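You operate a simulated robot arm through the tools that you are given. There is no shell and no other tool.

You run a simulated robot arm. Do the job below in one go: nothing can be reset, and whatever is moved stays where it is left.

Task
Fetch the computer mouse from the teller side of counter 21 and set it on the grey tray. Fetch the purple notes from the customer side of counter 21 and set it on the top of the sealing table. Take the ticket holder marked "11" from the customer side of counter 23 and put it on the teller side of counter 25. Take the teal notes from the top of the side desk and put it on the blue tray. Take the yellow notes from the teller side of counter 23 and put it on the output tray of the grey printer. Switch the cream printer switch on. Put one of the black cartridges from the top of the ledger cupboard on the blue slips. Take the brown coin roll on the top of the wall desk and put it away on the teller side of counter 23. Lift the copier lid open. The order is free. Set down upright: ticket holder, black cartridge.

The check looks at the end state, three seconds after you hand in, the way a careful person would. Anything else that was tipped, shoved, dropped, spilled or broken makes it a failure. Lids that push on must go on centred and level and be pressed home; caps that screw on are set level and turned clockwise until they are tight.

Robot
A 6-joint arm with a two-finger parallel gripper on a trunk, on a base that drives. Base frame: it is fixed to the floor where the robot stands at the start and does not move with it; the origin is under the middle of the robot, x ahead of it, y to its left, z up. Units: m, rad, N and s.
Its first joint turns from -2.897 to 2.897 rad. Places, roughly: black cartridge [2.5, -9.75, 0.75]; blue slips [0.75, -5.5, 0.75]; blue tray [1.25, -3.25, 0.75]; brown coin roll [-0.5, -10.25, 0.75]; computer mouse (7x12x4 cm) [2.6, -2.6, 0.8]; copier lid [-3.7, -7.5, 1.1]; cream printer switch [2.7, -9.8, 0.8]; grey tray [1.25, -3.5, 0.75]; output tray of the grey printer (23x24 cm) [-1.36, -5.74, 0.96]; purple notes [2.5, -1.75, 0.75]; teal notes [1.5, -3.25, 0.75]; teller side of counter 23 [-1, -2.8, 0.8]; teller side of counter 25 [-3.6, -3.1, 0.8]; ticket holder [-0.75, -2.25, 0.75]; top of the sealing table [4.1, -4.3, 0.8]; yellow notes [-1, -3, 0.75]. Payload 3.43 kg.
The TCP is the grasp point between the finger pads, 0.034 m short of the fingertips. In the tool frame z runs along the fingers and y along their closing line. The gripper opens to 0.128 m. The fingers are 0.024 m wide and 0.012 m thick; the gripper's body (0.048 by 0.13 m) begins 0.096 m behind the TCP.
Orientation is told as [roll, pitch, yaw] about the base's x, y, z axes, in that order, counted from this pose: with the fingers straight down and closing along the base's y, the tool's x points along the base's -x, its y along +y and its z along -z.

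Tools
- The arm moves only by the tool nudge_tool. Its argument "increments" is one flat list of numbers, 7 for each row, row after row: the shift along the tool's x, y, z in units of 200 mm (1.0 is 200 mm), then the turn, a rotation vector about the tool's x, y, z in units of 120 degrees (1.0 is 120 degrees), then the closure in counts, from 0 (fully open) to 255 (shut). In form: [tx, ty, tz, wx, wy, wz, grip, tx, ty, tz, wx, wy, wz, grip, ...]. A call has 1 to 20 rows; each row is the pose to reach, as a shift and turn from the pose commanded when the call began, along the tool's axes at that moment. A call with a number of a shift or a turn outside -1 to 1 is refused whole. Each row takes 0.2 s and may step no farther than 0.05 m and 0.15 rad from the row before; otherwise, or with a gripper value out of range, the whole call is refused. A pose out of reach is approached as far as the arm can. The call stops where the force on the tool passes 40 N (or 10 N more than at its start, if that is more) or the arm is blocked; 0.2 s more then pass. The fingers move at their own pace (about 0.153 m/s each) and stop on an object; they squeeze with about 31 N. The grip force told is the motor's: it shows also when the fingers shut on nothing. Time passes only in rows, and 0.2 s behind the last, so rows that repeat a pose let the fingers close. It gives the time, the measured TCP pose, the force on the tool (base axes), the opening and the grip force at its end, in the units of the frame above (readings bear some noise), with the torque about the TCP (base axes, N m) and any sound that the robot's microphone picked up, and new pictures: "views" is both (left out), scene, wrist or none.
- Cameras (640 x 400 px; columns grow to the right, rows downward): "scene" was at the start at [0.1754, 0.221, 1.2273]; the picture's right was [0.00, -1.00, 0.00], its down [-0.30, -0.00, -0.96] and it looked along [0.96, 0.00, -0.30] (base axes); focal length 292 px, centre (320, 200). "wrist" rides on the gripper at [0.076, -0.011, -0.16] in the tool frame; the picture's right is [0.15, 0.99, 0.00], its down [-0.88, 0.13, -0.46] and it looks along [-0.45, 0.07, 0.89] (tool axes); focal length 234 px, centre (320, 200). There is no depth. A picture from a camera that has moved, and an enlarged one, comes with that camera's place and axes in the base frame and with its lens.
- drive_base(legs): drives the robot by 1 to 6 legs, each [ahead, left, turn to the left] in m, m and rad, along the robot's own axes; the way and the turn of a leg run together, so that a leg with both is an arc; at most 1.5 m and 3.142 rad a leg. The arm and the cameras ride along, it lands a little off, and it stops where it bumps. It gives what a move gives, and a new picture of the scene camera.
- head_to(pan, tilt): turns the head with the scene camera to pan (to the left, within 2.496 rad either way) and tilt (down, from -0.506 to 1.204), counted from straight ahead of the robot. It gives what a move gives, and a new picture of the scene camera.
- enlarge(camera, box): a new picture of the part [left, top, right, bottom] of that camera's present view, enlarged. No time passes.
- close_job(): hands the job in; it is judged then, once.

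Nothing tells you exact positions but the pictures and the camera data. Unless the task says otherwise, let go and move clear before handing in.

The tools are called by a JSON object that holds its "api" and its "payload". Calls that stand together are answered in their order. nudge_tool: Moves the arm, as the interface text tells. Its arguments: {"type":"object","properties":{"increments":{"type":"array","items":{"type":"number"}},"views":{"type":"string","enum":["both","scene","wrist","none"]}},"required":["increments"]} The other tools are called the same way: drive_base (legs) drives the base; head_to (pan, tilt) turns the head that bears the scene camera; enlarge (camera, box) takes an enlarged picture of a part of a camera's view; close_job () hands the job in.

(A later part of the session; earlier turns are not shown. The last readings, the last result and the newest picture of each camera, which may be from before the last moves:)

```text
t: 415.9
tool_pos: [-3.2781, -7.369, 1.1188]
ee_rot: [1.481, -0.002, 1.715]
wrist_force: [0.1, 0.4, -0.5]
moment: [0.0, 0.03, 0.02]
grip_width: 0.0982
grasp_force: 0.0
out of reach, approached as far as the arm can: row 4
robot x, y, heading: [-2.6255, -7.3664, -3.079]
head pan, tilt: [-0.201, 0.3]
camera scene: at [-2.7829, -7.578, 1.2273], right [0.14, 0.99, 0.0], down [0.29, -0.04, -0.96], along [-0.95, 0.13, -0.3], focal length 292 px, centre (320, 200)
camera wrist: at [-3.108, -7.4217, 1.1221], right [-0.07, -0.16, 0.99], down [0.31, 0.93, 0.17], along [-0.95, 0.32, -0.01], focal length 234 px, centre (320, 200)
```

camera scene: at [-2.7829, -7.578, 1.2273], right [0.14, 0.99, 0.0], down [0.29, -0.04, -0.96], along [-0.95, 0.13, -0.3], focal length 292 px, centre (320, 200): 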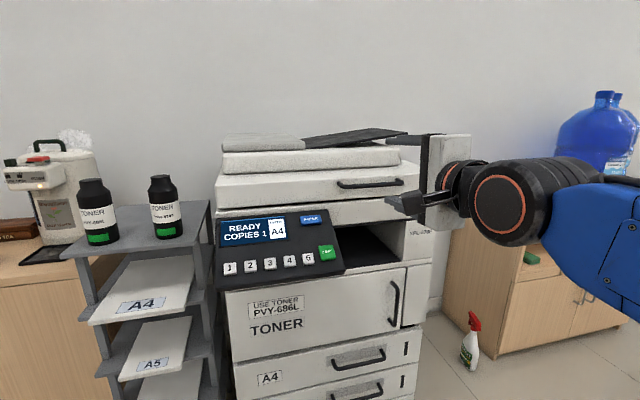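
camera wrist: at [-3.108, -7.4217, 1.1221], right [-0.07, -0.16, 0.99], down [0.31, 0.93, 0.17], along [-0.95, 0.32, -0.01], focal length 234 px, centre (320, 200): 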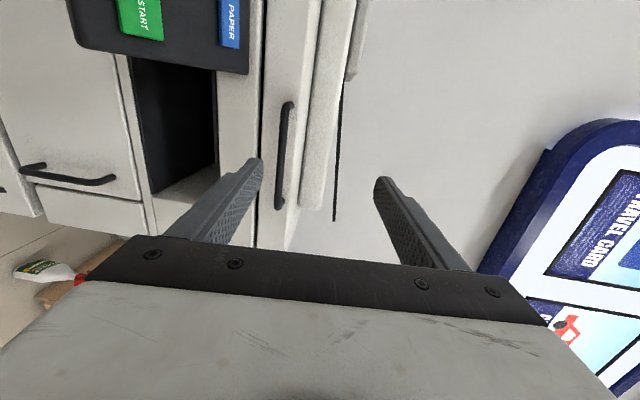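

The tool now points almost horizontally at the copier. I'll lower it to the handle's height, narrow the fingers around the bar's line, and then drive in closer.

{"api": "nudge_tool", "payload": {"increments": [-0.03, -0.1, 0, 0, 0, 0, 120, -0.06, -0.2, 0.01, 0, 0, 0, 160, -0.094, -0.321, 0.015, 0, 0, 0, 176, -0.094, -0.321, 0.015, 0, 0, 0, 176]}}

{"api": "drive_base", "payload": {"legs": [[0.1, 0, 0]]}}

{"api": "nudge_tool", "payload": {"increments": [0, 0, 0.0, 0, 0, 0, 176]}}

```text
t: 416.9
tool_pos: [-3.2768, -7.3618, 1.0749]
ee_rot: [1.548, 0.003, 1.697]
wrist_force: [-0.2, -0.3, 0.1]
moment: [-0.01, -0.01, 0.0]
grip_width: 0.0396
grasp_force: 0.0
out of reach, approached as far as the arm can: row 1, 2, 3
robot x, y, heading: [-2.6279, -7.3641, -3.078]
head pan, tilt: [-0.201, 0.3]
camera scene: at [-2.7829, -7.578, 1.2273], right [0.14, 0.99, 0.0], down [0.29, -0.04, -0.96], along [-0.95, 0.13, -0.3], focal length 292 px, centre (320, 200)
camera wrist: at [-3.1093, -7.4173, 1.067], right [0.0, -0.15, 0.99], down [0.34, 0.93, 0.14], along [-0.94, 0.34, 0.05], focal length 234 px, centre (320, 200)
```

scene: 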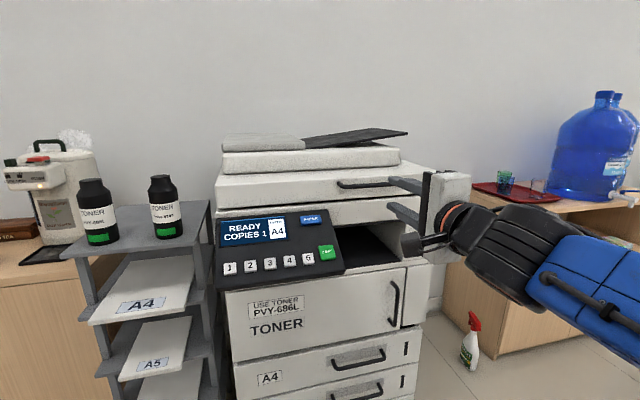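
wrist: 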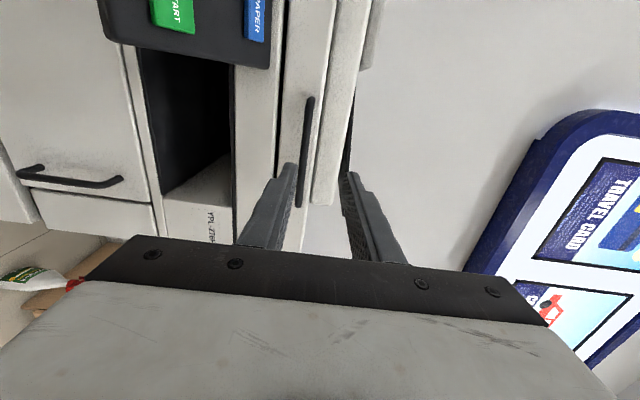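

```text
t: 418.1
tool_pos: [-3.3765, -7.3673, 1.0743]
ee_rot: [1.549, 0.001, 1.695]
wrist_force: [0.1, -0.2, 0.3]
moment: [0.0, 0.02, 0.0]
grip_width: 0.0397
grasp_force: 0.2
robot x, y, heading: [-2.7283, -7.3718, -3.081]
head pan, tilt: [-0.201, 0.3]
camera scene: at [-2.8827, -7.5842, 1.2273], right [0.14, 0.99, 0.0], down [0.29, -0.04, -0.96], along [-0.95, 0.13, -0.3], focal length 292 px, centre (320, 200)
```

scene: 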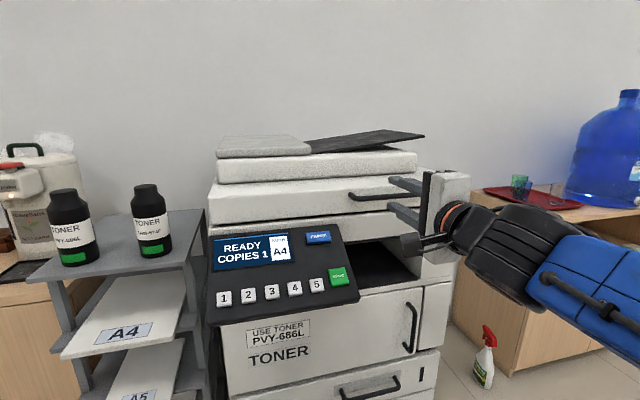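

```text
t: 418.5
tool_pos: [-3.3774, -7.3661, 1.0753]
ee_rot: [1.548, 0.002, 1.694]
wrist_force: [0.0, -0.2, -0.3]
moment: [0.03, 0.03, -0.01]
grip_width: 0.0398
grasp_force: 0.1
robot x, y, heading: [-2.7256, -7.3731, -3.078]
head pan, tilt: [-0.201, 0.3]
camera scene: at [-2.8827, -7.5841, 1.2273], right [0.14, 0.99, 0.0], down [0.29, -0.04, -0.96], along [-0.95, 0.13, -0.3], focal length 292 px, centre (320, 200)
camera wrist: at [-3.209, -7.423, 1.0671], right [0.0, -0.15, 0.99], down [0.34, 0.93, 0.14], along [-0.94, 0.34, 0.05], focal length 234 px, centre (320, 200)
```

scene: 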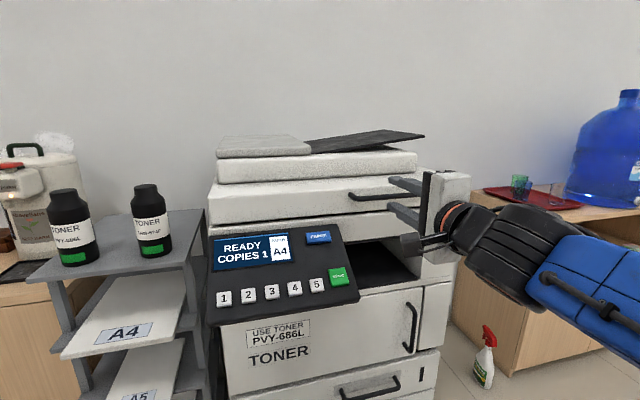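
wrist: 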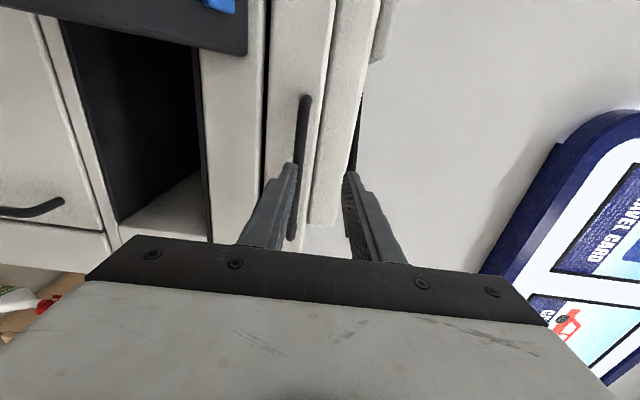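

{"api": "nudge_tool", "payload": {"increments": [-0.03, -0.06, 0.03, 0, 0, 0, 176, -0.055, -0.1215, 0.06, 0, 0, 0, 176, -0.055, -0.1215, 0.06, 0, 0, 0, 176]}}

{"api": "enlarge", "payload": {"camera": "wrist", "box": [200, 60, 440, 260]}}

{"api": "enlarge", "payload": {"camera": "scene", "box": [320, 140, 480, 260]}}

```text
t: 419.3
tool_pos: [-3.389, -7.3552, 1.049]
ee_rot: [1.547, 0.003, 1.695]
wrist_force: [0.6, 0.5, -0.2]
moment: [-0.01, -0.03, 0.03]
grip_width: 0.0395
grasp_force: 0.1
robot x, y, heading: [-2.7268, -7.3728, -3.075]
head pan, tilt: [-0.201, 0.3]
camera scene: at [-2.8827, -7.5841, 1.2273], right [0.14, 0.99, 0.0], down [0.29, -0.04, -0.96], along [-0.95, 0.13, -0.3], focal length 292 px, centre (320, 200)
camera wrist: at [-3.2209, -7.4125, 1.0425], right [0.0, -0.15, 0.99], down [0.34, 0.93, 0.14], along [-0.94, 0.34, 0.05], focal length 234 px, centre (320, 200)
```

scene: 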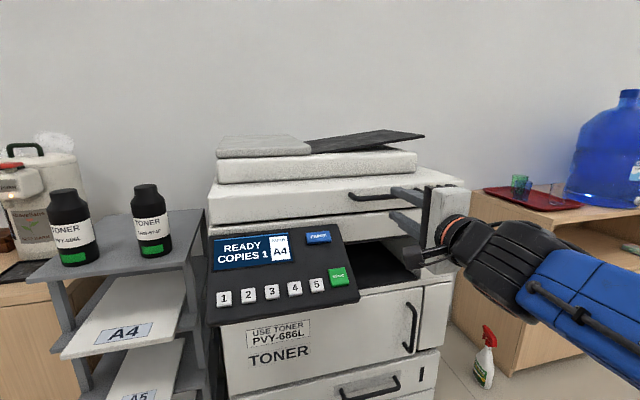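
wrist: 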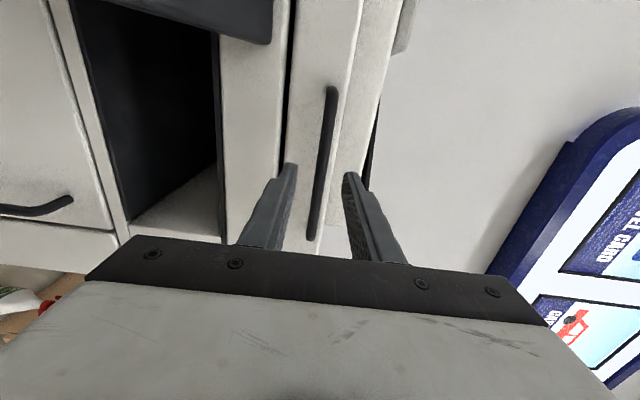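

```text
2.00 times, centred on (320, 160) of wrist
camera zoom: at [-3.2209, -7.4125, 1.0425], right [0.0, -0.15, 0.99], down [0.34, 0.93, 0.14], along [-0.94, 0.34, 0.05], focal length 468 px, centre (320, 280)
```

zoom: 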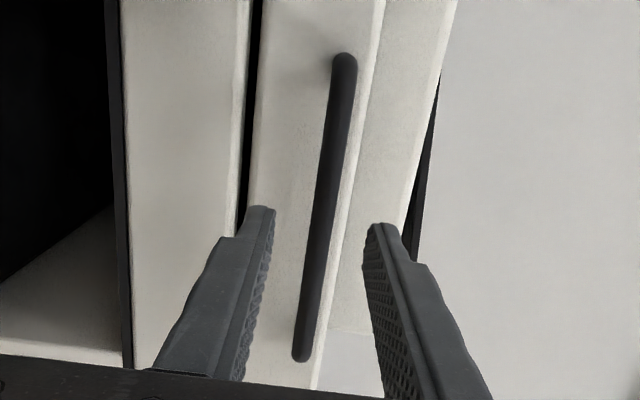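

```text
3.33 times, centred on (400, 200) of scene
camera zoom: at [-2.8827, -7.5841, 1.2273], right [0.14, 0.99, 0.0], down [0.29, -0.04, -0.96], along [-0.95, 0.13, -0.3], focal length 972 px, centre (53, 200)
```

zoom: 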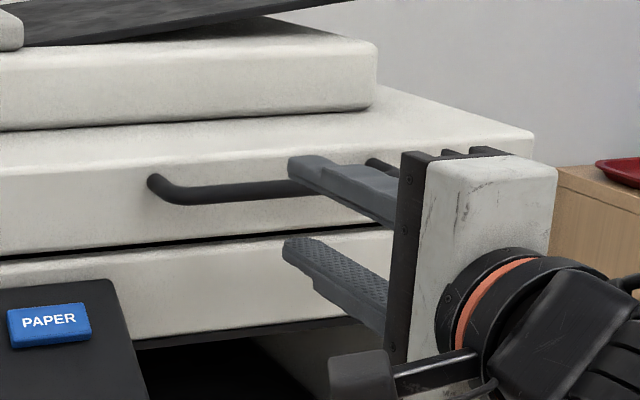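

The bar sits between the two fingertips. I'll push forward about 5 cm so the fingers straddle it.

{"api": "nudge_tool", "payload": {"increments": [0, 0, 0.1, 0, 0, 0, 176, 0, 0, 0.2, 0, 0, 0, 176, 0, 0, 0.25, 0, 0, 0, 176]}}

{"api": "enlarge", "payload": {"camera": "wrist", "box": [200, 60, 440, 260]}}

{"api": "enlarge", "payload": {"camera": "scene", "box": [320, 140, 480, 260]}}

```text
t: 420.1
tool_pos: [-3.4381, -7.3649, 1.0489]
ee_rot: [1.549, 0.0, 1.695]
wrist_force: [-0.1, 0.6, -0.3]
moment: [0.0, 0.01, 0.01]
grip_width: 0.0396
grasp_force: 0.0
robot x, y, heading: [-2.7283, -7.3719, -3.079]
head pan, tilt: [-0.201, 0.3]
camera scene: at [-2.8826, -7.5841, 1.2273], right [0.14, 0.99, 0.0], down [0.29, -0.04, -0.96], along [-0.95, 0.13, -0.3], focal length 292 px, centre (320, 200)
camera wrist: at [-3.2711, -7.4201, 1.0412], right [0.0, -0.15, 0.99], down [0.34, 0.93, 0.14], along [-0.94, 0.34, 0.05], focal length 234 px, centre (320, 200)
```

scene: 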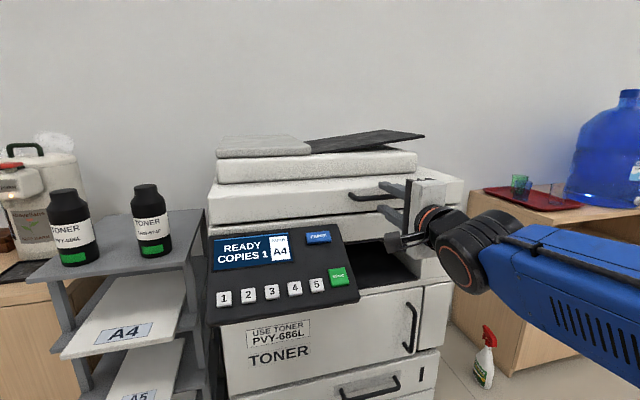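
wrist: 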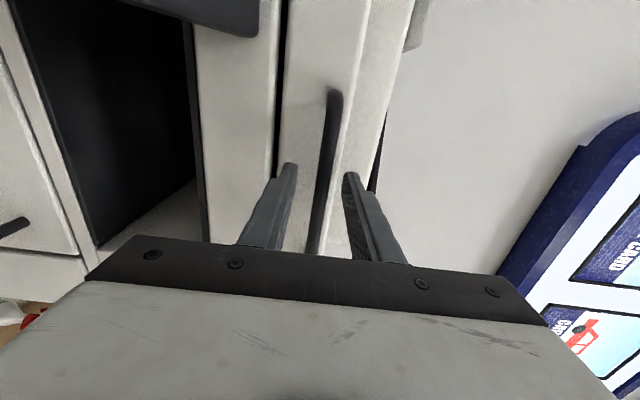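

```text
2.00 times, centred on (320, 160) of wrist
camera zoom: at [-3.2711, -7.4201, 1.0412], right [0.0, -0.15, 0.99], down [0.34, 0.93, 0.14], along [-0.94, 0.34, 0.05], focal length 468 px, centre (320, 280)
```

zoom: 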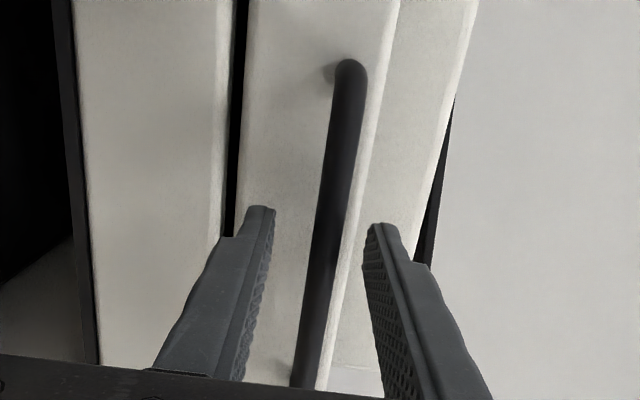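

```text
3.33 times, centred on (400, 200) of scene
camera zoom: at [-2.8826, -7.5841, 1.2273], right [0.14, 0.99, 0.0], down [0.29, -0.04, -0.96], along [-0.95, 0.13, -0.3], focal length 972 px, centre (53, 200)
```

zoom: 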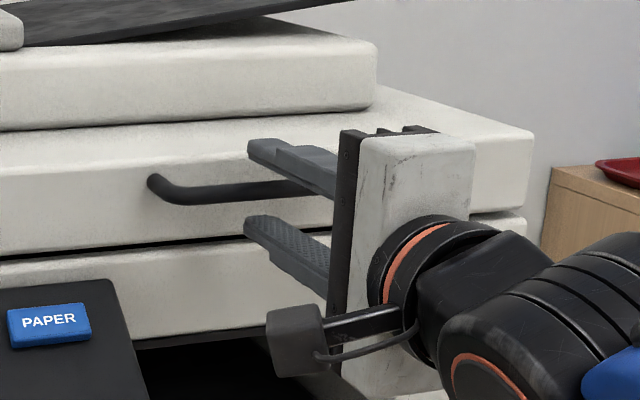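

{"api": "nudge_tool", "payload": {"increments": [0, 0.0, 0.02, 0, 0, 0, 176, 0, 0.0, 0.045, 0, 0, 0, 176, 0, 0.0, 0.045, 0, 0, 0, 255, 0, 0.0, 0.045, 0, 0, 0, 255]}}

{"api": "enlarge", "payload": {"camera": "wrist", "box": [200, 60, 440, 260]}}

```text
t: 421.1
tool_pos: [-3.4476, -7.3651, 1.0501]
ee_rot: [1.553, 0.001, 1.695]
wrist_force: [-13.3, -0.8, 19.9]
moment: [0.15, 0.17, 0.19]
grip_width: 0.0118
grasp_force: 44.9
robot x, y, heading: [-2.7267, -7.3778, -3.074]
head pan, tilt: [-0.201, 0.3]
camera scene: at [-2.8828, -7.5842, 1.2274], right [0.14, 0.99, 0.0], down [0.29, -0.04, -0.96], along [-0.95, 0.13, -0.3], focal length 292 px, centre (320, 200)
camera wrist: at [-3.2804, -7.4218, 1.0423], right [0.0, -0.15, 0.99], down [0.34, 0.93, 0.14], along [-0.94, 0.34, 0.05], focal length 234 px, centre (320, 200)
```

scene: 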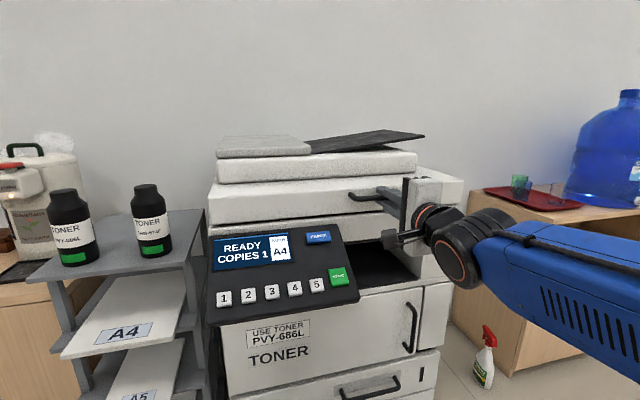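
wrist: 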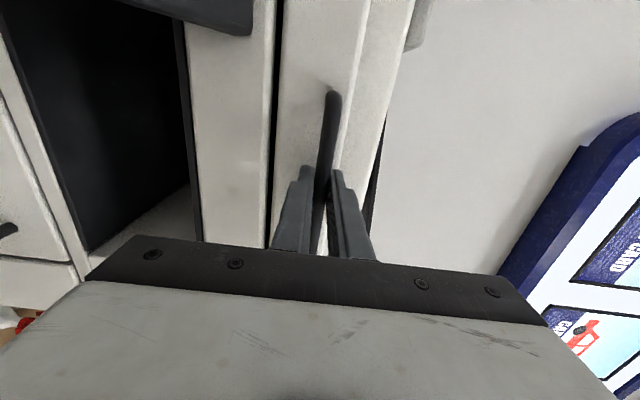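

```text
2.00 times, centred on (320, 160) of wrist
camera zoom: at [-3.2804, -7.4218, 1.0423], right [0.0, -0.15, 0.99], down [0.34, 0.93, 0.14], along [-0.94, 0.34, 0.05], focal length 468 px, centre (320, 280)
```

zoom: 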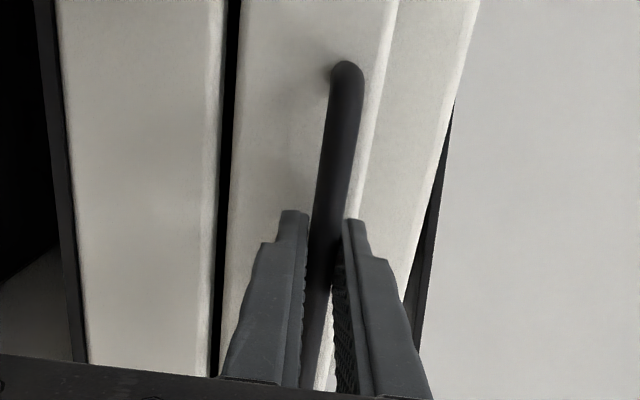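

The bar is gripped. I'll lift along the lid's arc to about 15° and check.

{"api": "nudge_tool", "payload": {"increments": [0, 0.098, 0.005, 0, 0, 0, 255, 0, 0.1955, 0.015, 0, 0, 0, 255, 0, 0.2925, 0.029, 0, 0, 0, 255, 0, 0.389, 0.047, 0, 0, 0, 255, 0, 0.4845, 0.0695, 0, 0, 0, 255, 0, 0.5785, 0.0955, 0, 0, 0, 255]}}

```text
t: 422.4
tool_pos: [-3.4658, -7.3674, 1.1469]
ee_rot: [1.566, 0.002, 1.69]
wrist_force: [19.7, 4.6, 5.3]
moment: [-0.04, 0.14, 0.39]
grip_width: 0.0117
grasp_force: 45.7
out of reach, approached as far as the arm can: row 5, 6
robot x, y, heading: [-2.7247, -7.3742, -3.083]
head pan, tilt: [-0.201, 0.3]
stopped in row 6: the force on the tool passed its limit at 93 N (the readings are from after the stop); the commanded pose is now the measured one
camera scene: at [-2.8812, -7.5836, 1.2275], right [0.14, 0.99, 0.0], down [0.29, -0.04, -0.96], along [-0.95, 0.13, -0.29], focal length 292 px, centre (320, 200)
camera wrist: at [-3.2977, -7.4242, 1.1358], right [0.01, -0.14, 0.99], down [0.35, 0.93, 0.13], along [-0.94, 0.34, 0.06], focal length 234 px, centre (320, 200)
```

scene: 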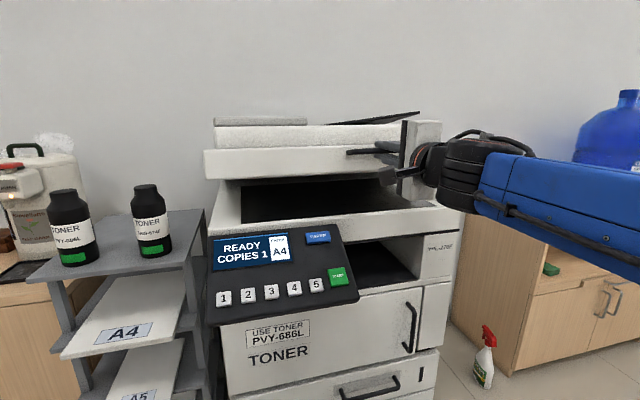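
wrist: 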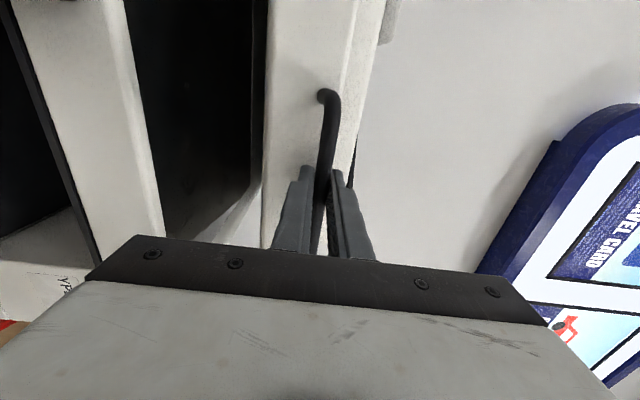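

The lid is lifting (~12°). Near-horizontal the wrist is awkward, so I'll continue the arc while tilting the tool downward along with the lid.

{"api": "nudge_tool", "payload": {"increments": [0, 0.101, 0.028, 0.0333, 0, 0, 255, 0, 0.201, 0.0615, 0.0667, 0, 0, 255, 0, 0.299, 0.0985, 0.1, 0, 0, 255, 0, 0.3955, 0.141, 0.1333, 0, 0, 255, 0, 0.4895, 0.187, 0.1667, 0, 0, 255, 0, 0.582, 0.2375, 0.2, 0, 0, 255]}}

```text
t: 422.6
tool_pos: [-3.467, -7.3685, 1.1464]
ee_rot: [1.564, -0.001, 1.686]
wrist_force: [18.9, 3.3, 5.6]
moment: [-0.12, 0.15, 0.41]
grip_width: 0.0123
grasp_force: 45.2
out of reach, approached as far as the arm can: row 1
robot x, y, heading: [-2.725, -7.3695, -3.081]
head pan, tilt: [-0.201, 0.3]
stopped in row 1: the force on the tool passed its limit at 50 N (the readings are from after the stop); the commanded pose is now the measured one
camera scene: at [-2.8809, -7.5835, 1.2275], right [0.14, 0.99, 0.0], down [0.29, -0.04, -0.96], along [-0.95, 0.13, -0.29], focal length 292 px, centre (320, 200)
camera wrist: at [-3.2997, -7.4255, 1.1367], right [0.01, -0.15, 0.99], down [0.35, 0.93, 0.13], along [-0.94, 0.35, 0.06], focal length 234 px, centre (320, 200)
```

scene: 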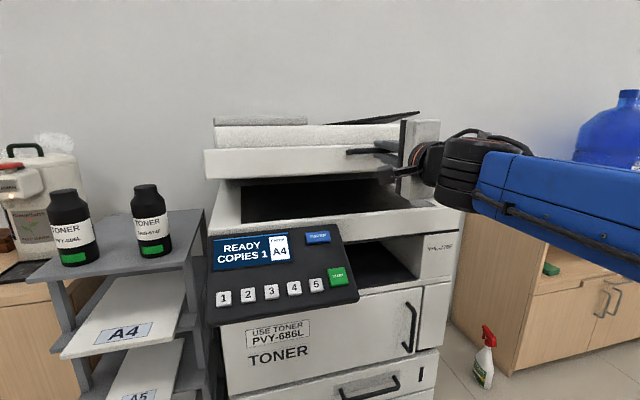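
wrist: 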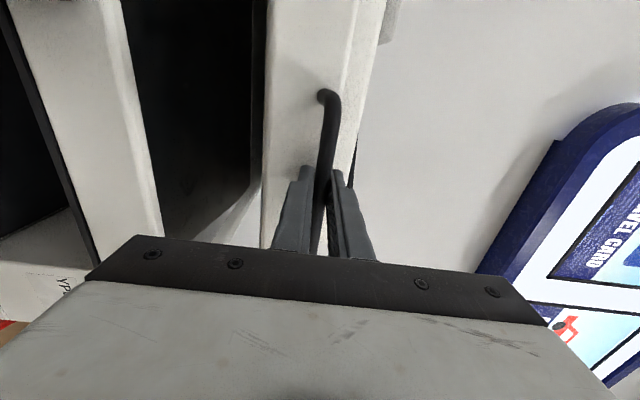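

{"api": "nudge_tool", "payload": {"increments": [0, 0, 0, 0.02, 0, 0, 255, 0, 0, 0, 0.04, 0, 0, 255], "views": "none"}}

```text
t: 423.2
tool_pos: [-3.4678, -7.3687, 1.1479]
ee_rot: [1.569, 0.002, 1.675]
wrist_force: [25.5, -27.8, 4.1]
moment: [-0.25, -0.01, 0.72]
grip_width: 0.0116
grasp_force: 45.0
out of reach, approached as far as the arm can: row 1, 2
robot x, y, heading: [-2.7245, -7.3724, -3.078]
head pan, tilt: [-0.201, 0.3]
```

The wrist is at a singular alignment. I'll loosen to a cage (lid rests on the lower finger), lower the lid back gently, and re-approach with a better tool tilt.

{"api": "nudge_tool", "payload": {"increments": [0, 0, 0, 0, 0, 0, 200, 0, 0, 0, 0, 0, 0, 196]}}

```text
t: 423.9
tool_pos: [-3.4686, -7.3638, 1.1471]
ee_rot: [1.566, -0.001, 1.672]
wrist_force: [11.9, 6.3, 1.5]
moment: [0.12, -0.23, -0.02]
grip_width: 0.0284
grasp_force: 0.1
robot x, y, heading: [-2.7263, -7.3749, -3.081]
head pan, tilt: [-0.201, 0.3]
camera scene: at [-2.8817, -7.5832, 1.2275], right [0.14, 0.99, 0.0], down [0.29, -0.04, -0.96], along [-0.95, 0.13, -0.3], focal length 292 px, centre (320, 200)
camera wrist: at [-3.3025, -7.424, 1.1372], right [0.01, -0.15, 0.99], down [0.36, 0.92, 0.13], along [-0.93, 0.36, 0.06], focal length 234 px, centre (320, 200)
```

scene: 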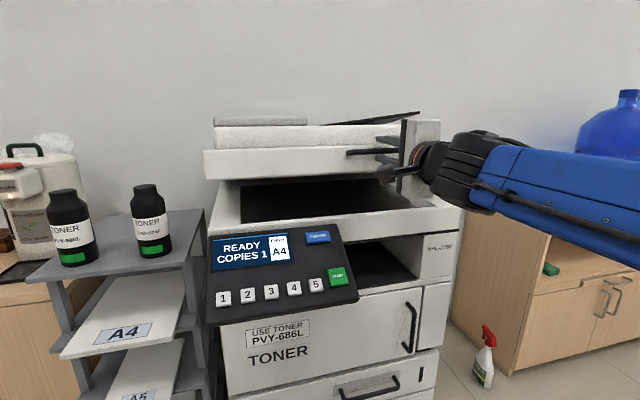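
wrist: 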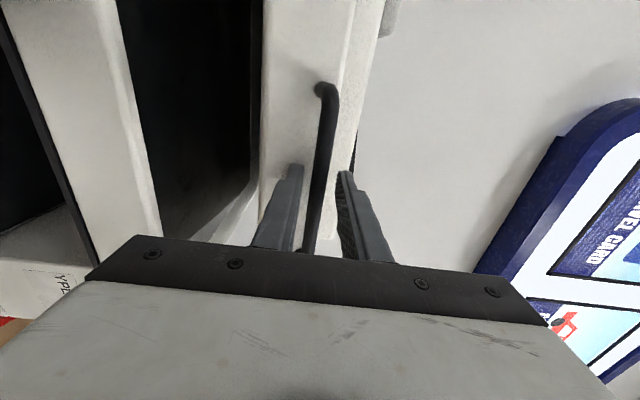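

The lid holds itself at this angle (friction hinge) — good. I'll back the fingers off the bar and reorient the tool in free space.

{"api": "nudge_tool", "payload": {"increments": [0, 0, -0.1, 0, 0, 0, 190, 0, 0, -0.2, 0, 0, 0, 180, 0, 0, -0.3, 0, 0, 0, 180, 0, 0, -0.4, 0, 0, 0, 180], "views": "wrist"}}

{"api": "drive_base", "payload": {"legs": [[-0.2, 0, 0]]}}

{"api": "nudge_tool", "payload": {"increments": [0, 0, 0, 0.06, 0, 0, 180, 0, 0, 0, 0.12, 0, 0, 180, 0, 0, 0, 0.18, 0, 0, 180, 0, 0, 0, 0.24, 0, 0, 180]}}

```text
t: 424.9
tool_pos: [-3.3906, -7.352, 1.146]
ee_rot: [1.562, -0.158, 1.656]
wrist_force: [-0.9, -1.0, 0.0]
moment: [-0.05, 0.02, -0.17]
grip_width: 0.0375
grasp_force: 0.1
out of reach, approached as far as the arm can: row 2, 3
robot x, y, heading: [-2.7271, -7.3723, -3.078]
head pan, tilt: [-0.201, 0.3]
camera wrist: at [-3.225, -7.4122, 1.1251], right [0.02, -0.3, 0.95], down [0.38, 0.88, 0.27], along [-0.92, 0.36, 0.13], focal length 234 px, centre (320, 200)
```

wrist: 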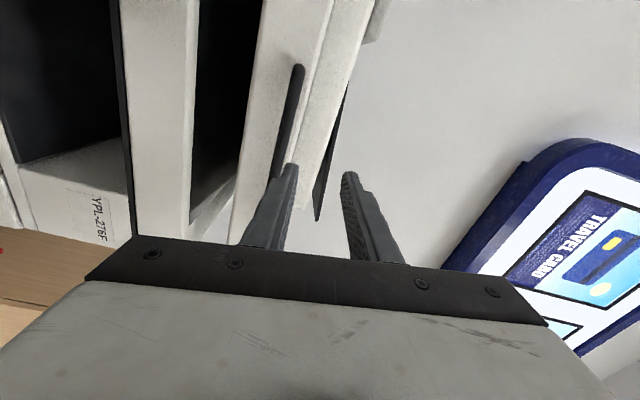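

```text
t: 426.4
tool_pos: [-3.1904, -7.3442, 1.149]
ee_rot: [1.567, 0.0, 1.675]
wrist_force: [1.5, -0.4, -0.2]
moment: [-0.01, -0.02, -0.01]
grip_width: 0.0376
grasp_force: 0.0
robot x, y, heading: [-2.5258, -7.3619, -3.08]
head pan, tilt: [-0.201, 0.3]
camera scene: at [-2.6836, -7.5714, 1.2273], right [0.14, 0.99, 0.0], down [0.29, -0.04, -0.96], along [-0.95, 0.13, -0.3], focal length 292 px, centre (320, 200)
```

scene: 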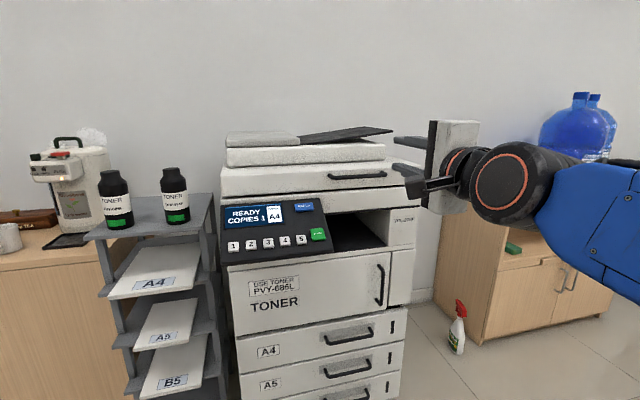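

```text
t: 427.4
tool_pos: [-3.191, -7.3452, 1.1488]
ee_rot: [1.062, -0.001, 1.672]
wrist_force: [0.9, 0.0, -1.3]
moment: [0.0, -0.01, 0.05]
grip_width: 0.0379
grasp_force: 0.0
robot x, y, heading: [-2.5241, -7.3599, -3.082]
head pan, tilt: [-0.201, 0.3]
camera scene: at [-2.6835, -7.5714, 1.2274], right [0.14, 0.99, 0.0], down [0.29, -0.04, -0.96], along [-0.95, 0.13, -0.3], focal length 292 px, centre (320, 200)
camera wrist: at [-3.0392, -7.4054, 1.2162], right [-0.46, -0.19, 0.86], down [0.24, 0.91, 0.34], along [-0.85, 0.36, -0.38], focal length 234 px, centre (320, 200)
```

scene: 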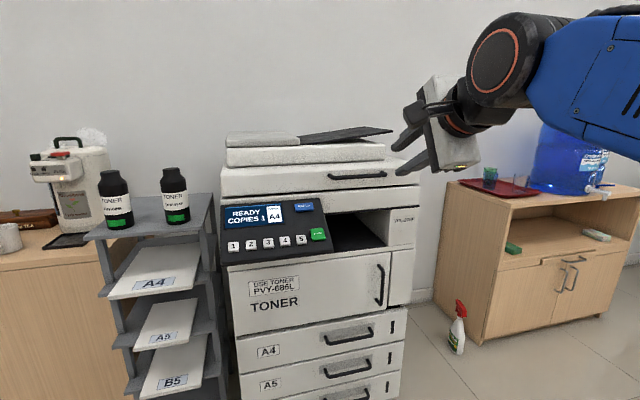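
wrist: 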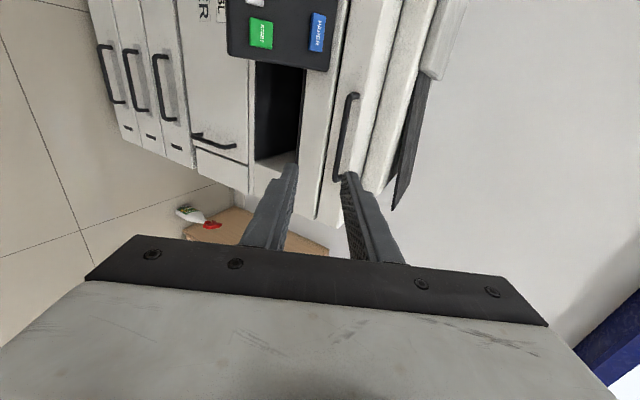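

{"api": "enlarge", "payload": {"camera": "scene", "box": [200, 110, 440, 260]}}

```text
2.67 times, centred on (320, 185) of scene
camera zoom: at [-2.6835, -7.5714, 1.2274], right [0.14, 0.99, 0.0], down [0.29, -0.04, -0.96], along [-0.95, 0.13, -0.3], focal length 777 px, centre (320, 240)
```

zoom: 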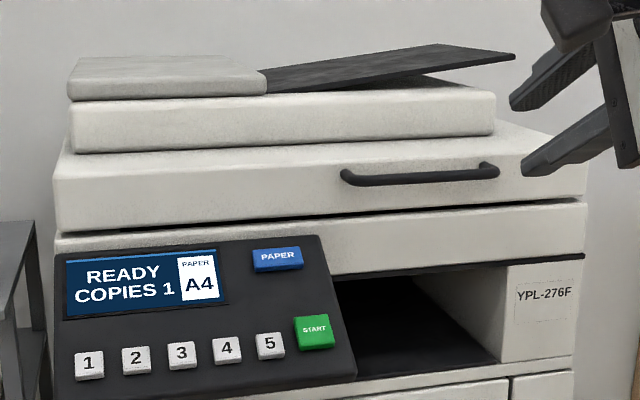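

The lid fell shut again, so it needs to be carried to a large angle in one go. I'll bring the base closer, keep the tool tilted ~30° downward (clear of the singularity), and re-grip the bar. First retract the tool, then drive in.

{"api": "nudge_tool", "payload": {"increments": [0, -0.16, -0.13, 0, 0, 0, 190, 0, -0.31, -0.26, 0, 0, 0, 200, 0, -0.47, -0.39, 0, 0, 0, 200, 0, -0.62, -0.5225, 0, 0, 0, 200], "views": "none"}}

{"api": "drive_base", "payload": {"legs": [[0.33, 0, 0]]}}

{"api": "nudge_tool", "payload": {"increments": [0, 0, 0, 0, 0, 0, 200]}}

{"api": "enlarge", "payload": {"camera": "wrist", "box": [200, 40, 460, 260]}}

```text
t: 428.4
tool_pos: [-3.0401, -7.3295, 1.0865]
ee_rot: [1.063, 0.0, 1.672]
wrist_force: [0.3, 0.7, 0.1]
moment: [0.04, -0.01, 0.01]
grip_width: 0.0277
grasp_force: 0.0
robot x, y, heading: [-2.5259, -7.3649, -3.074]
head pan, tilt: [-0.201, 0.3]
```

```text
t: 430.6
tool_pos: [-3.3755, -7.3527, 1.0872]
ee_rot: [1.064, -0.001, 1.677]
wrist_force: [0.1, 0.4, -0.4]
moment: [0.0, 0.01, 0.0]
grip_width: 0.0277
grasp_force: 0.0
robot x, y, heading: [-2.8616, -7.3853, -3.077]
head pan, tilt: [-0.201, 0.3]
camera scene: at [-3.0181, -7.5939, 1.2273], right [0.13, 0.99, 0.0], down [0.29, -0.04, -0.96], along [-0.95, 0.13, -0.3], focal length 292 px, centre (320, 200)
```

scene: 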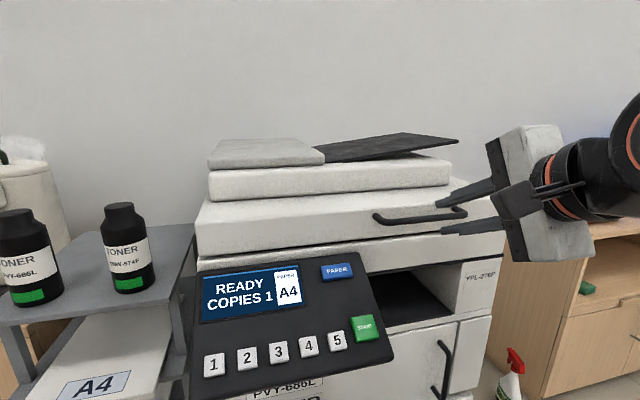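

```text
t: 431.1
tool_pos: [-3.3743, -7.3532, 1.0868]
ee_rot: [1.066, 0.0, 1.676]
wrist_force: [-0.7, 0.1, 0.3]
moment: [-0.04, 0.02, 0.01]
grip_width: 0.0276
grasp_force: 0.0
robot x, y, heading: [-2.8645, -7.3834, -3.076]
head pan, tilt: [-0.201, 0.3]
camera scene: at [-3.0181, -7.5939, 1.2273], right [0.13, 0.99, 0.0], down [0.29, -0.04, -0.96], along [-0.95, 0.13, -0.3], focal length 292 px, centre (320, 200)
camera wrist: at [-3.2228, -7.4137, 1.1553], right [-0.46, -0.2, 0.87], down [0.24, 0.91, 0.33], along [-0.85, 0.36, -0.37], focal length 234 px, centre (320, 200)
```

scene: 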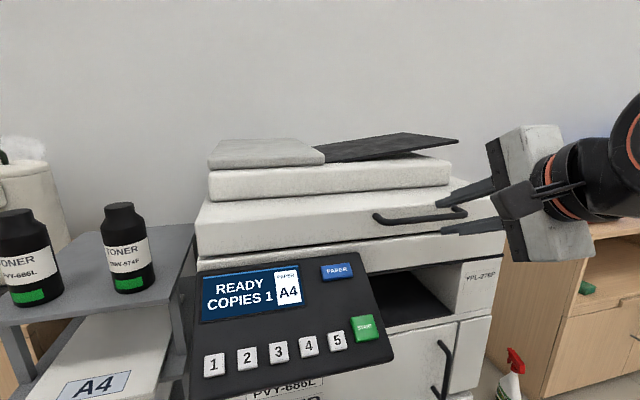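
wrist: 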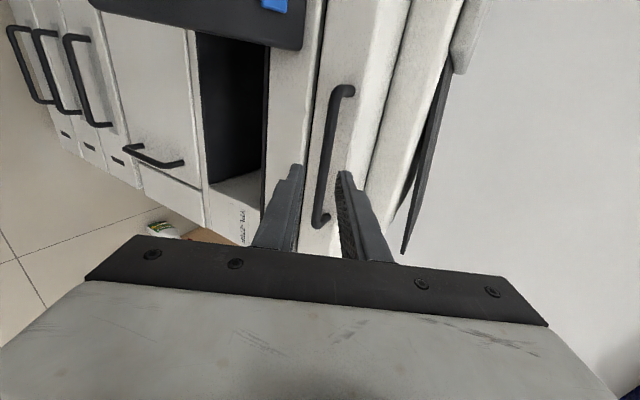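

```text
1.82 times, centred on (330, 150) of wrist
camera zoom: at [-3.2228, -7.4137, 1.1553], right [-0.46, -0.2, 0.87], down [0.24, 0.91, 0.33], along [-0.85, 0.36, -0.37], focal length 426 px, centre (302, 291)
```

zoom: 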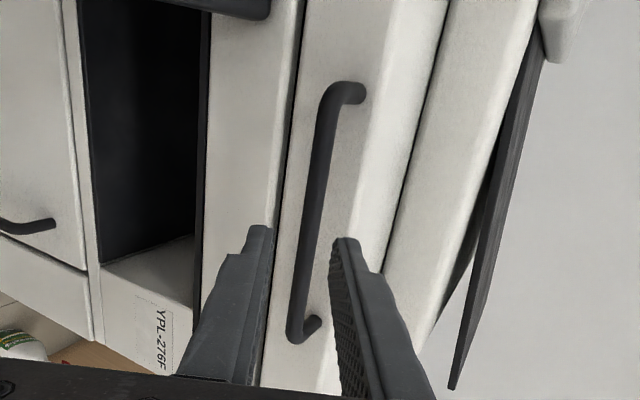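

The handle stands off about 4 cm, so there is room. I'll centre on the bar, move in so the fingers straddle it, and grip.

{"api": "nudge_tool", "payload": {"increments": [0, 0.05, 0, 0, 0, 0, 184, 0, 0.05, 0.15, 0, 0, 0, 184, 0, 0.05, 0.3, 0, 0, 0, 184, 0, 0.05, 0.39, 0, 0, 0, 184]}}

{"api": "enlarge", "payload": {"camera": "wrist", "box": [200, 40, 460, 260]}}

```text
t: 432.1
tool_pos: [-3.4468, -7.3605, 1.0589]
ee_rot: [1.064, 0.0, 1.679]
wrist_force: [4.9, -0.1, 1.4]
moment: [-0.01, 0.11, 0.03]
grip_width: 0.0351
grasp_force: 0.1
robot x, y, heading: [-2.8633, -7.3824, -3.075]
head pan, tilt: [-0.201, 0.3]
camera scene: at [-3.0178, -7.5938, 1.2274], right [0.13, 0.99, 0.0], down [0.29, -0.04, -0.96], along [-0.95, 0.13, -0.3], focal length 292 px, centre (320, 200)
camera wrist: at [-3.2952, -7.4216, 1.1269], right [-0.46, -0.2, 0.87], down [0.24, 0.91, 0.33], along [-0.85, 0.36, -0.37], focal length 234 px, centre (320, 200)
```

scene: 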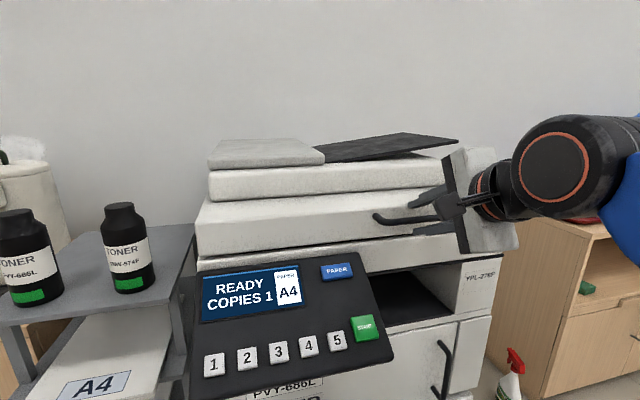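
wrist: 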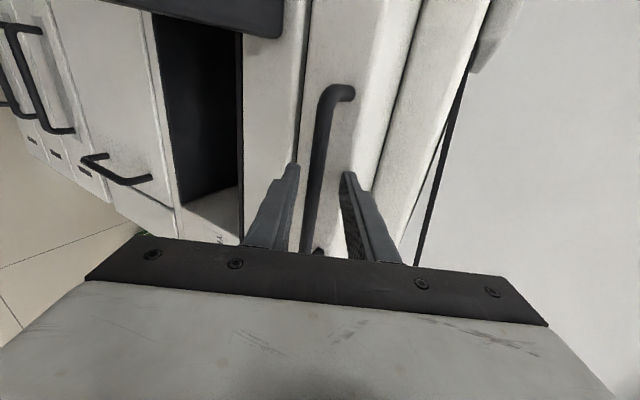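

```text
1.82 times, centred on (330, 150) of wrist
camera zoom: at [-3.2952, -7.4216, 1.1269], right [-0.46, -0.2, 0.87], down [0.24, 0.91, 0.33], along [-0.85, 0.36, -0.37], focal length 426 px, centre (302, 291)
```

zoom: 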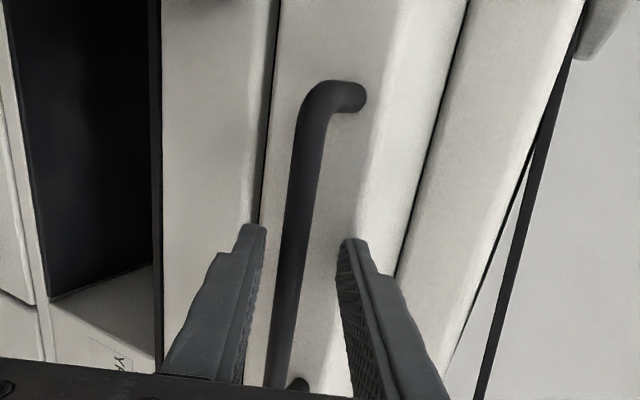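

{"api": "nudge_tool", "payload": {"increments": [0, 0, 0, 0, 0, 0, 220, 0, 0, 0, 0, 0, 0, 255, 0, 0, 0, 0, 0, 0, 255]}}

{"api": "enlarge", "payload": {"camera": "wrist", "box": [200, 40, 460, 260]}}

```text
t: 432.9
tool_pos: [-3.4471, -7.3617, 1.059]
ee_rot: [1.065, 0.0, 1.679]
wrist_force: [5.9, 1.0, -2.0]
moment: [0.8, 0.09, 0.45]
grip_width: 0.0118
grasp_force: 45.3
robot x, y, heading: [-2.8632, -7.3773, -3.076]
head pan, tilt: [-0.201, 0.3]
camera scene: at [-3.0179, -7.5939, 1.2274], right [0.13, 0.99, 0.0], down [0.29, -0.04, -0.96], along [-0.95, 0.13, -0.3], focal length 292 px, centre (320, 200)
camera wrist: at [-3.2951, -7.4216, 1.1269], right [-0.46, -0.2, 0.87], down [0.24, 0.91, 0.33], along [-0.85, 0.36, -0.37], focal length 234 px, centre (320, 200)
```

scene: 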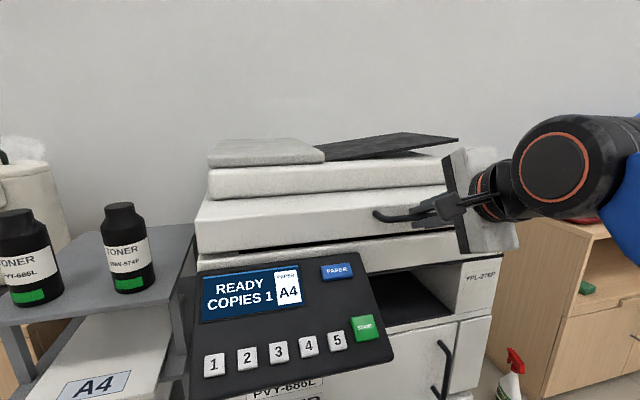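
wrist: 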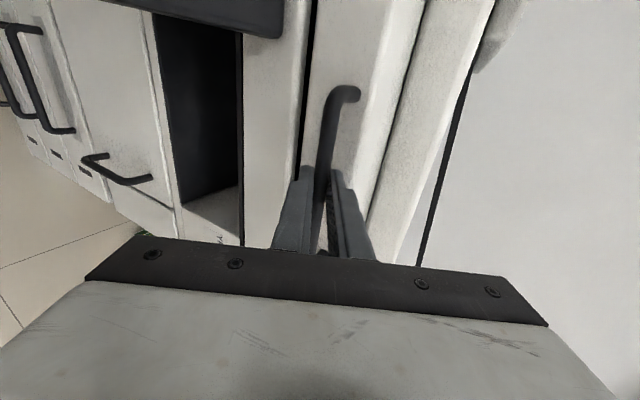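

```text
1.82 times, centred on (330, 150) of wrist
camera zoom: at [-3.2951, -7.4216, 1.1269], right [-0.46, -0.2, 0.87], down [0.24, 0.91, 0.33], along [-0.85, 0.36, -0.37], focal length 426 px, centre (302, 291)
```

zoom: 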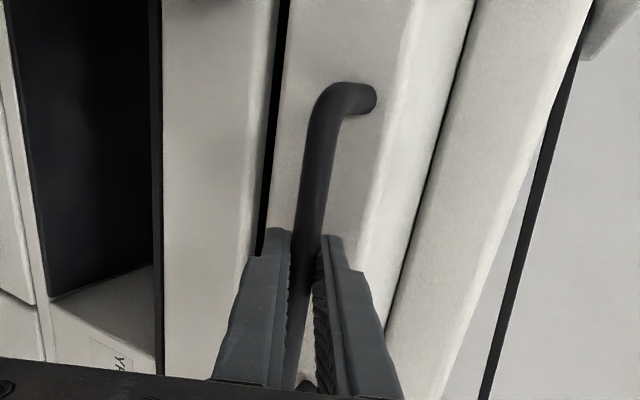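

The bar is gripped. Now I'll lift along the arc to about 20° in one call.

{"api": "nudge_tool", "payload": {"increments": [0, 0.089, -0.0415, -0.006, 0, 0, 255, 0, 0.18, -0.079, -0.0125, 0, 0, 255, 0, 0.2725, -0.1125, -0.0188, 0, 0, 255, 0, 0.366, -0.1415, -0.025, 0, 0, 255, 0, 0.4615, -0.167, -0.0313, 0, 0, 255, 0, 0.5575, -0.188, -0.0375, 0, 0, 255, 0, 0.654, -0.205, -0.0438, 0, 0, 255, 0, 0.7515, -0.217, -0.05, 0, 0, 255]}}

```text
t: 434.6
tool_pos: [-3.4824, -7.3647, 1.2119]
ee_rot: [1.172, 0.001, 1.676]
wrist_force: [4.7, -0.8, 1.6]
moment: [0.41, 0.03, 0.33]
grip_width: 0.0119
grasp_force: 45.1
robot x, y, heading: [-2.8616, -7.3786, -3.075]
head pan, tilt: [-0.201, 0.3]
camera scene: at [-3.0177, -7.5938, 1.2274], right [0.13, 0.99, 0.0], down [0.29, -0.04, -0.96], along [-0.95, 0.13, -0.3], focal length 292 px, centre (320, 200)
camera wrist: at [-3.3236, -7.4251, 1.2646], right [-0.37, -0.19, 0.91], down [0.27, 0.92, 0.3], along [-0.89, 0.36, -0.29], focal length 234 px, centre (320, 200)
```

scene: 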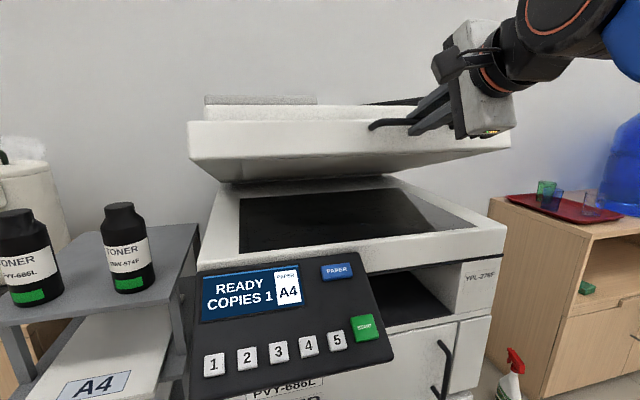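
wrist: 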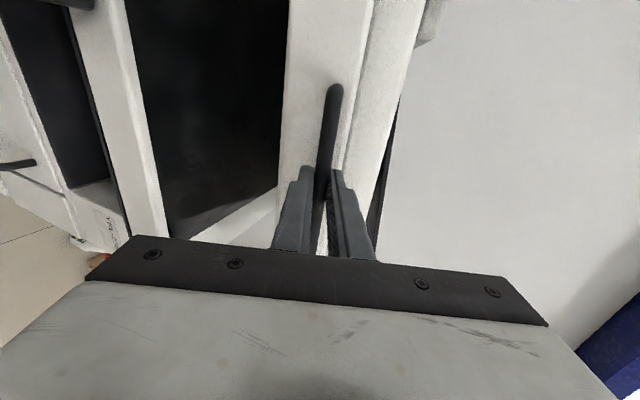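

Forces are small and the lid is at about 20°. Continuing the arc to about 45°.

{"api": "nudge_tool", "payload": {"increments": [0, 0.098, 0.0025, -0.006, 0, 0, 255, 0, 0.196, 0.0085, -0.0125, 0, 0, 255, 0, 0.2945, 0.019, -0.0188, 0, 0, 255, 0, 0.3915, 0.0345, -0.025, 0, 0, 255, 0, 0.488, 0.0535, -0.0313, 0, 0, 255, 0, 0.5825, 0.077, -0.0375, 0, 0, 255, 0, 0.677, 0.105, -0.0438, 0, 0, 255, 0, 0.7705, 0.1365, -0.05, 0, 0, 255, 0, 0.862, 0.1725, -0.0563, 0, 0, 255, 0, 0.952, 0.2115, -0.0625, 0, 0, 255]}}

```text
t: 435.9
tool_pos: [-3.5312, -7.3717, 1.3021]
ee_rot: [1.243, 0.002, 1.681]
wrist_force: [11.9, -7.3, 8.2]
moment: [0.01, 0.14, 0.58]
grip_width: 0.0121
grasp_force: 45.1
robot x, y, heading: [-2.8592, -7.3858, -3.074]
head pan, tilt: [-0.201, 0.3]
stopped in row 6: the force on the tool passed its limit at 41 N (the readings are from after the stop); the commanded pose is now the measured one
camera scene: at [-3.017, -7.5946, 1.2274], right [0.13, 0.99, 0.0], down [0.29, -0.04, -0.96], along [-0.95, 0.13, -0.3], focal length 292 px, centre (320, 200)
camera wrist: at [-3.3683, -7.4299, 1.3428], right [-0.3, -0.18, 0.94], down [0.29, 0.92, 0.27], along [-0.91, 0.35, -0.22], focal length 234 px, centre (320, 200)
```

scene: 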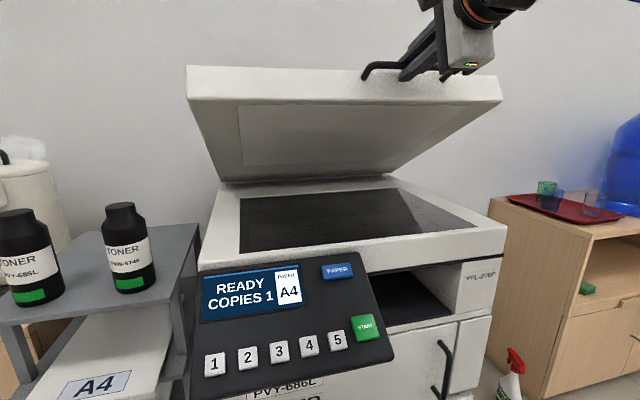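
wrist: 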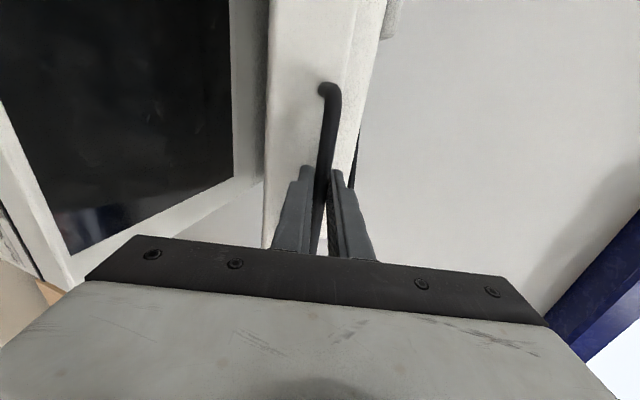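

The measured arc shows the hinge is a bit farther back (radius ≈0.50 m). I'll continue with the corrected arc.

{"api": "nudge_tool", "payload": {"increments": [0, 0.105, 0.0315, -0.006, 0, 0, 255, 0, 0.2075, 0.067, -0.0125, 0, 0, 255, 0, 0.3095, 0.108, -0.0188, 0, 0, 255, 0, 0.409, 0.152, -0.025, 0, 0, 255, 0, 0.5065, 0.201, -0.0313, 0, 0, 255, 0, 0.6015, 0.2545, -0.0375, 0, 0, 255]}}

```text
t: 437.3
tool_pos: [-3.6105, -7.3794, 1.395]
ee_rot: [1.32, 0.004, 1.681]
wrist_force: [8.4, -9.0, 8.2]
moment: [-0.22, 0.01, 1.0]
grip_width: 0.0118
grasp_force: 44.9
robot x, y, heading: [-2.8617, -7.3842, -3.076]
head pan, tilt: [-0.201, 0.3]
stopped in row 6: the force on the tool passed its limit at 42 N (the readings are from after the stop); the commanded pose is now the measured one
camera scene: at [-3.0169, -7.5949, 1.2274], right [0.13, 0.99, 0.0], down [0.29, -0.04, -0.96], along [-0.95, 0.13, -0.3], focal length 292 px, centre (320, 200)
camera wrist: at [-3.445, -7.4386, 1.4245], right [-0.23, -0.17, 0.96], down [0.31, 0.92, 0.24], along [-0.92, 0.35, -0.16], focal length 234 px, centre (320, 200)
```

scene: 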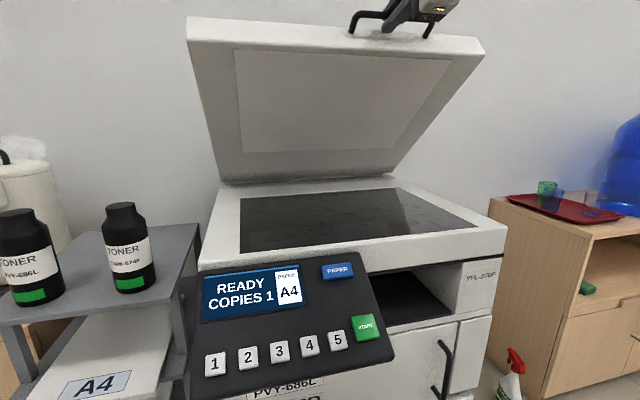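
wrist: 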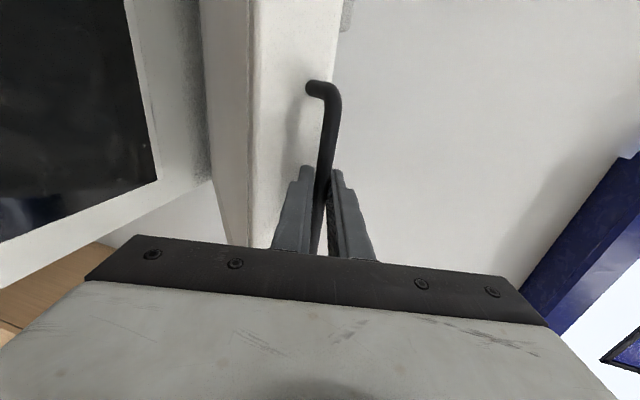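

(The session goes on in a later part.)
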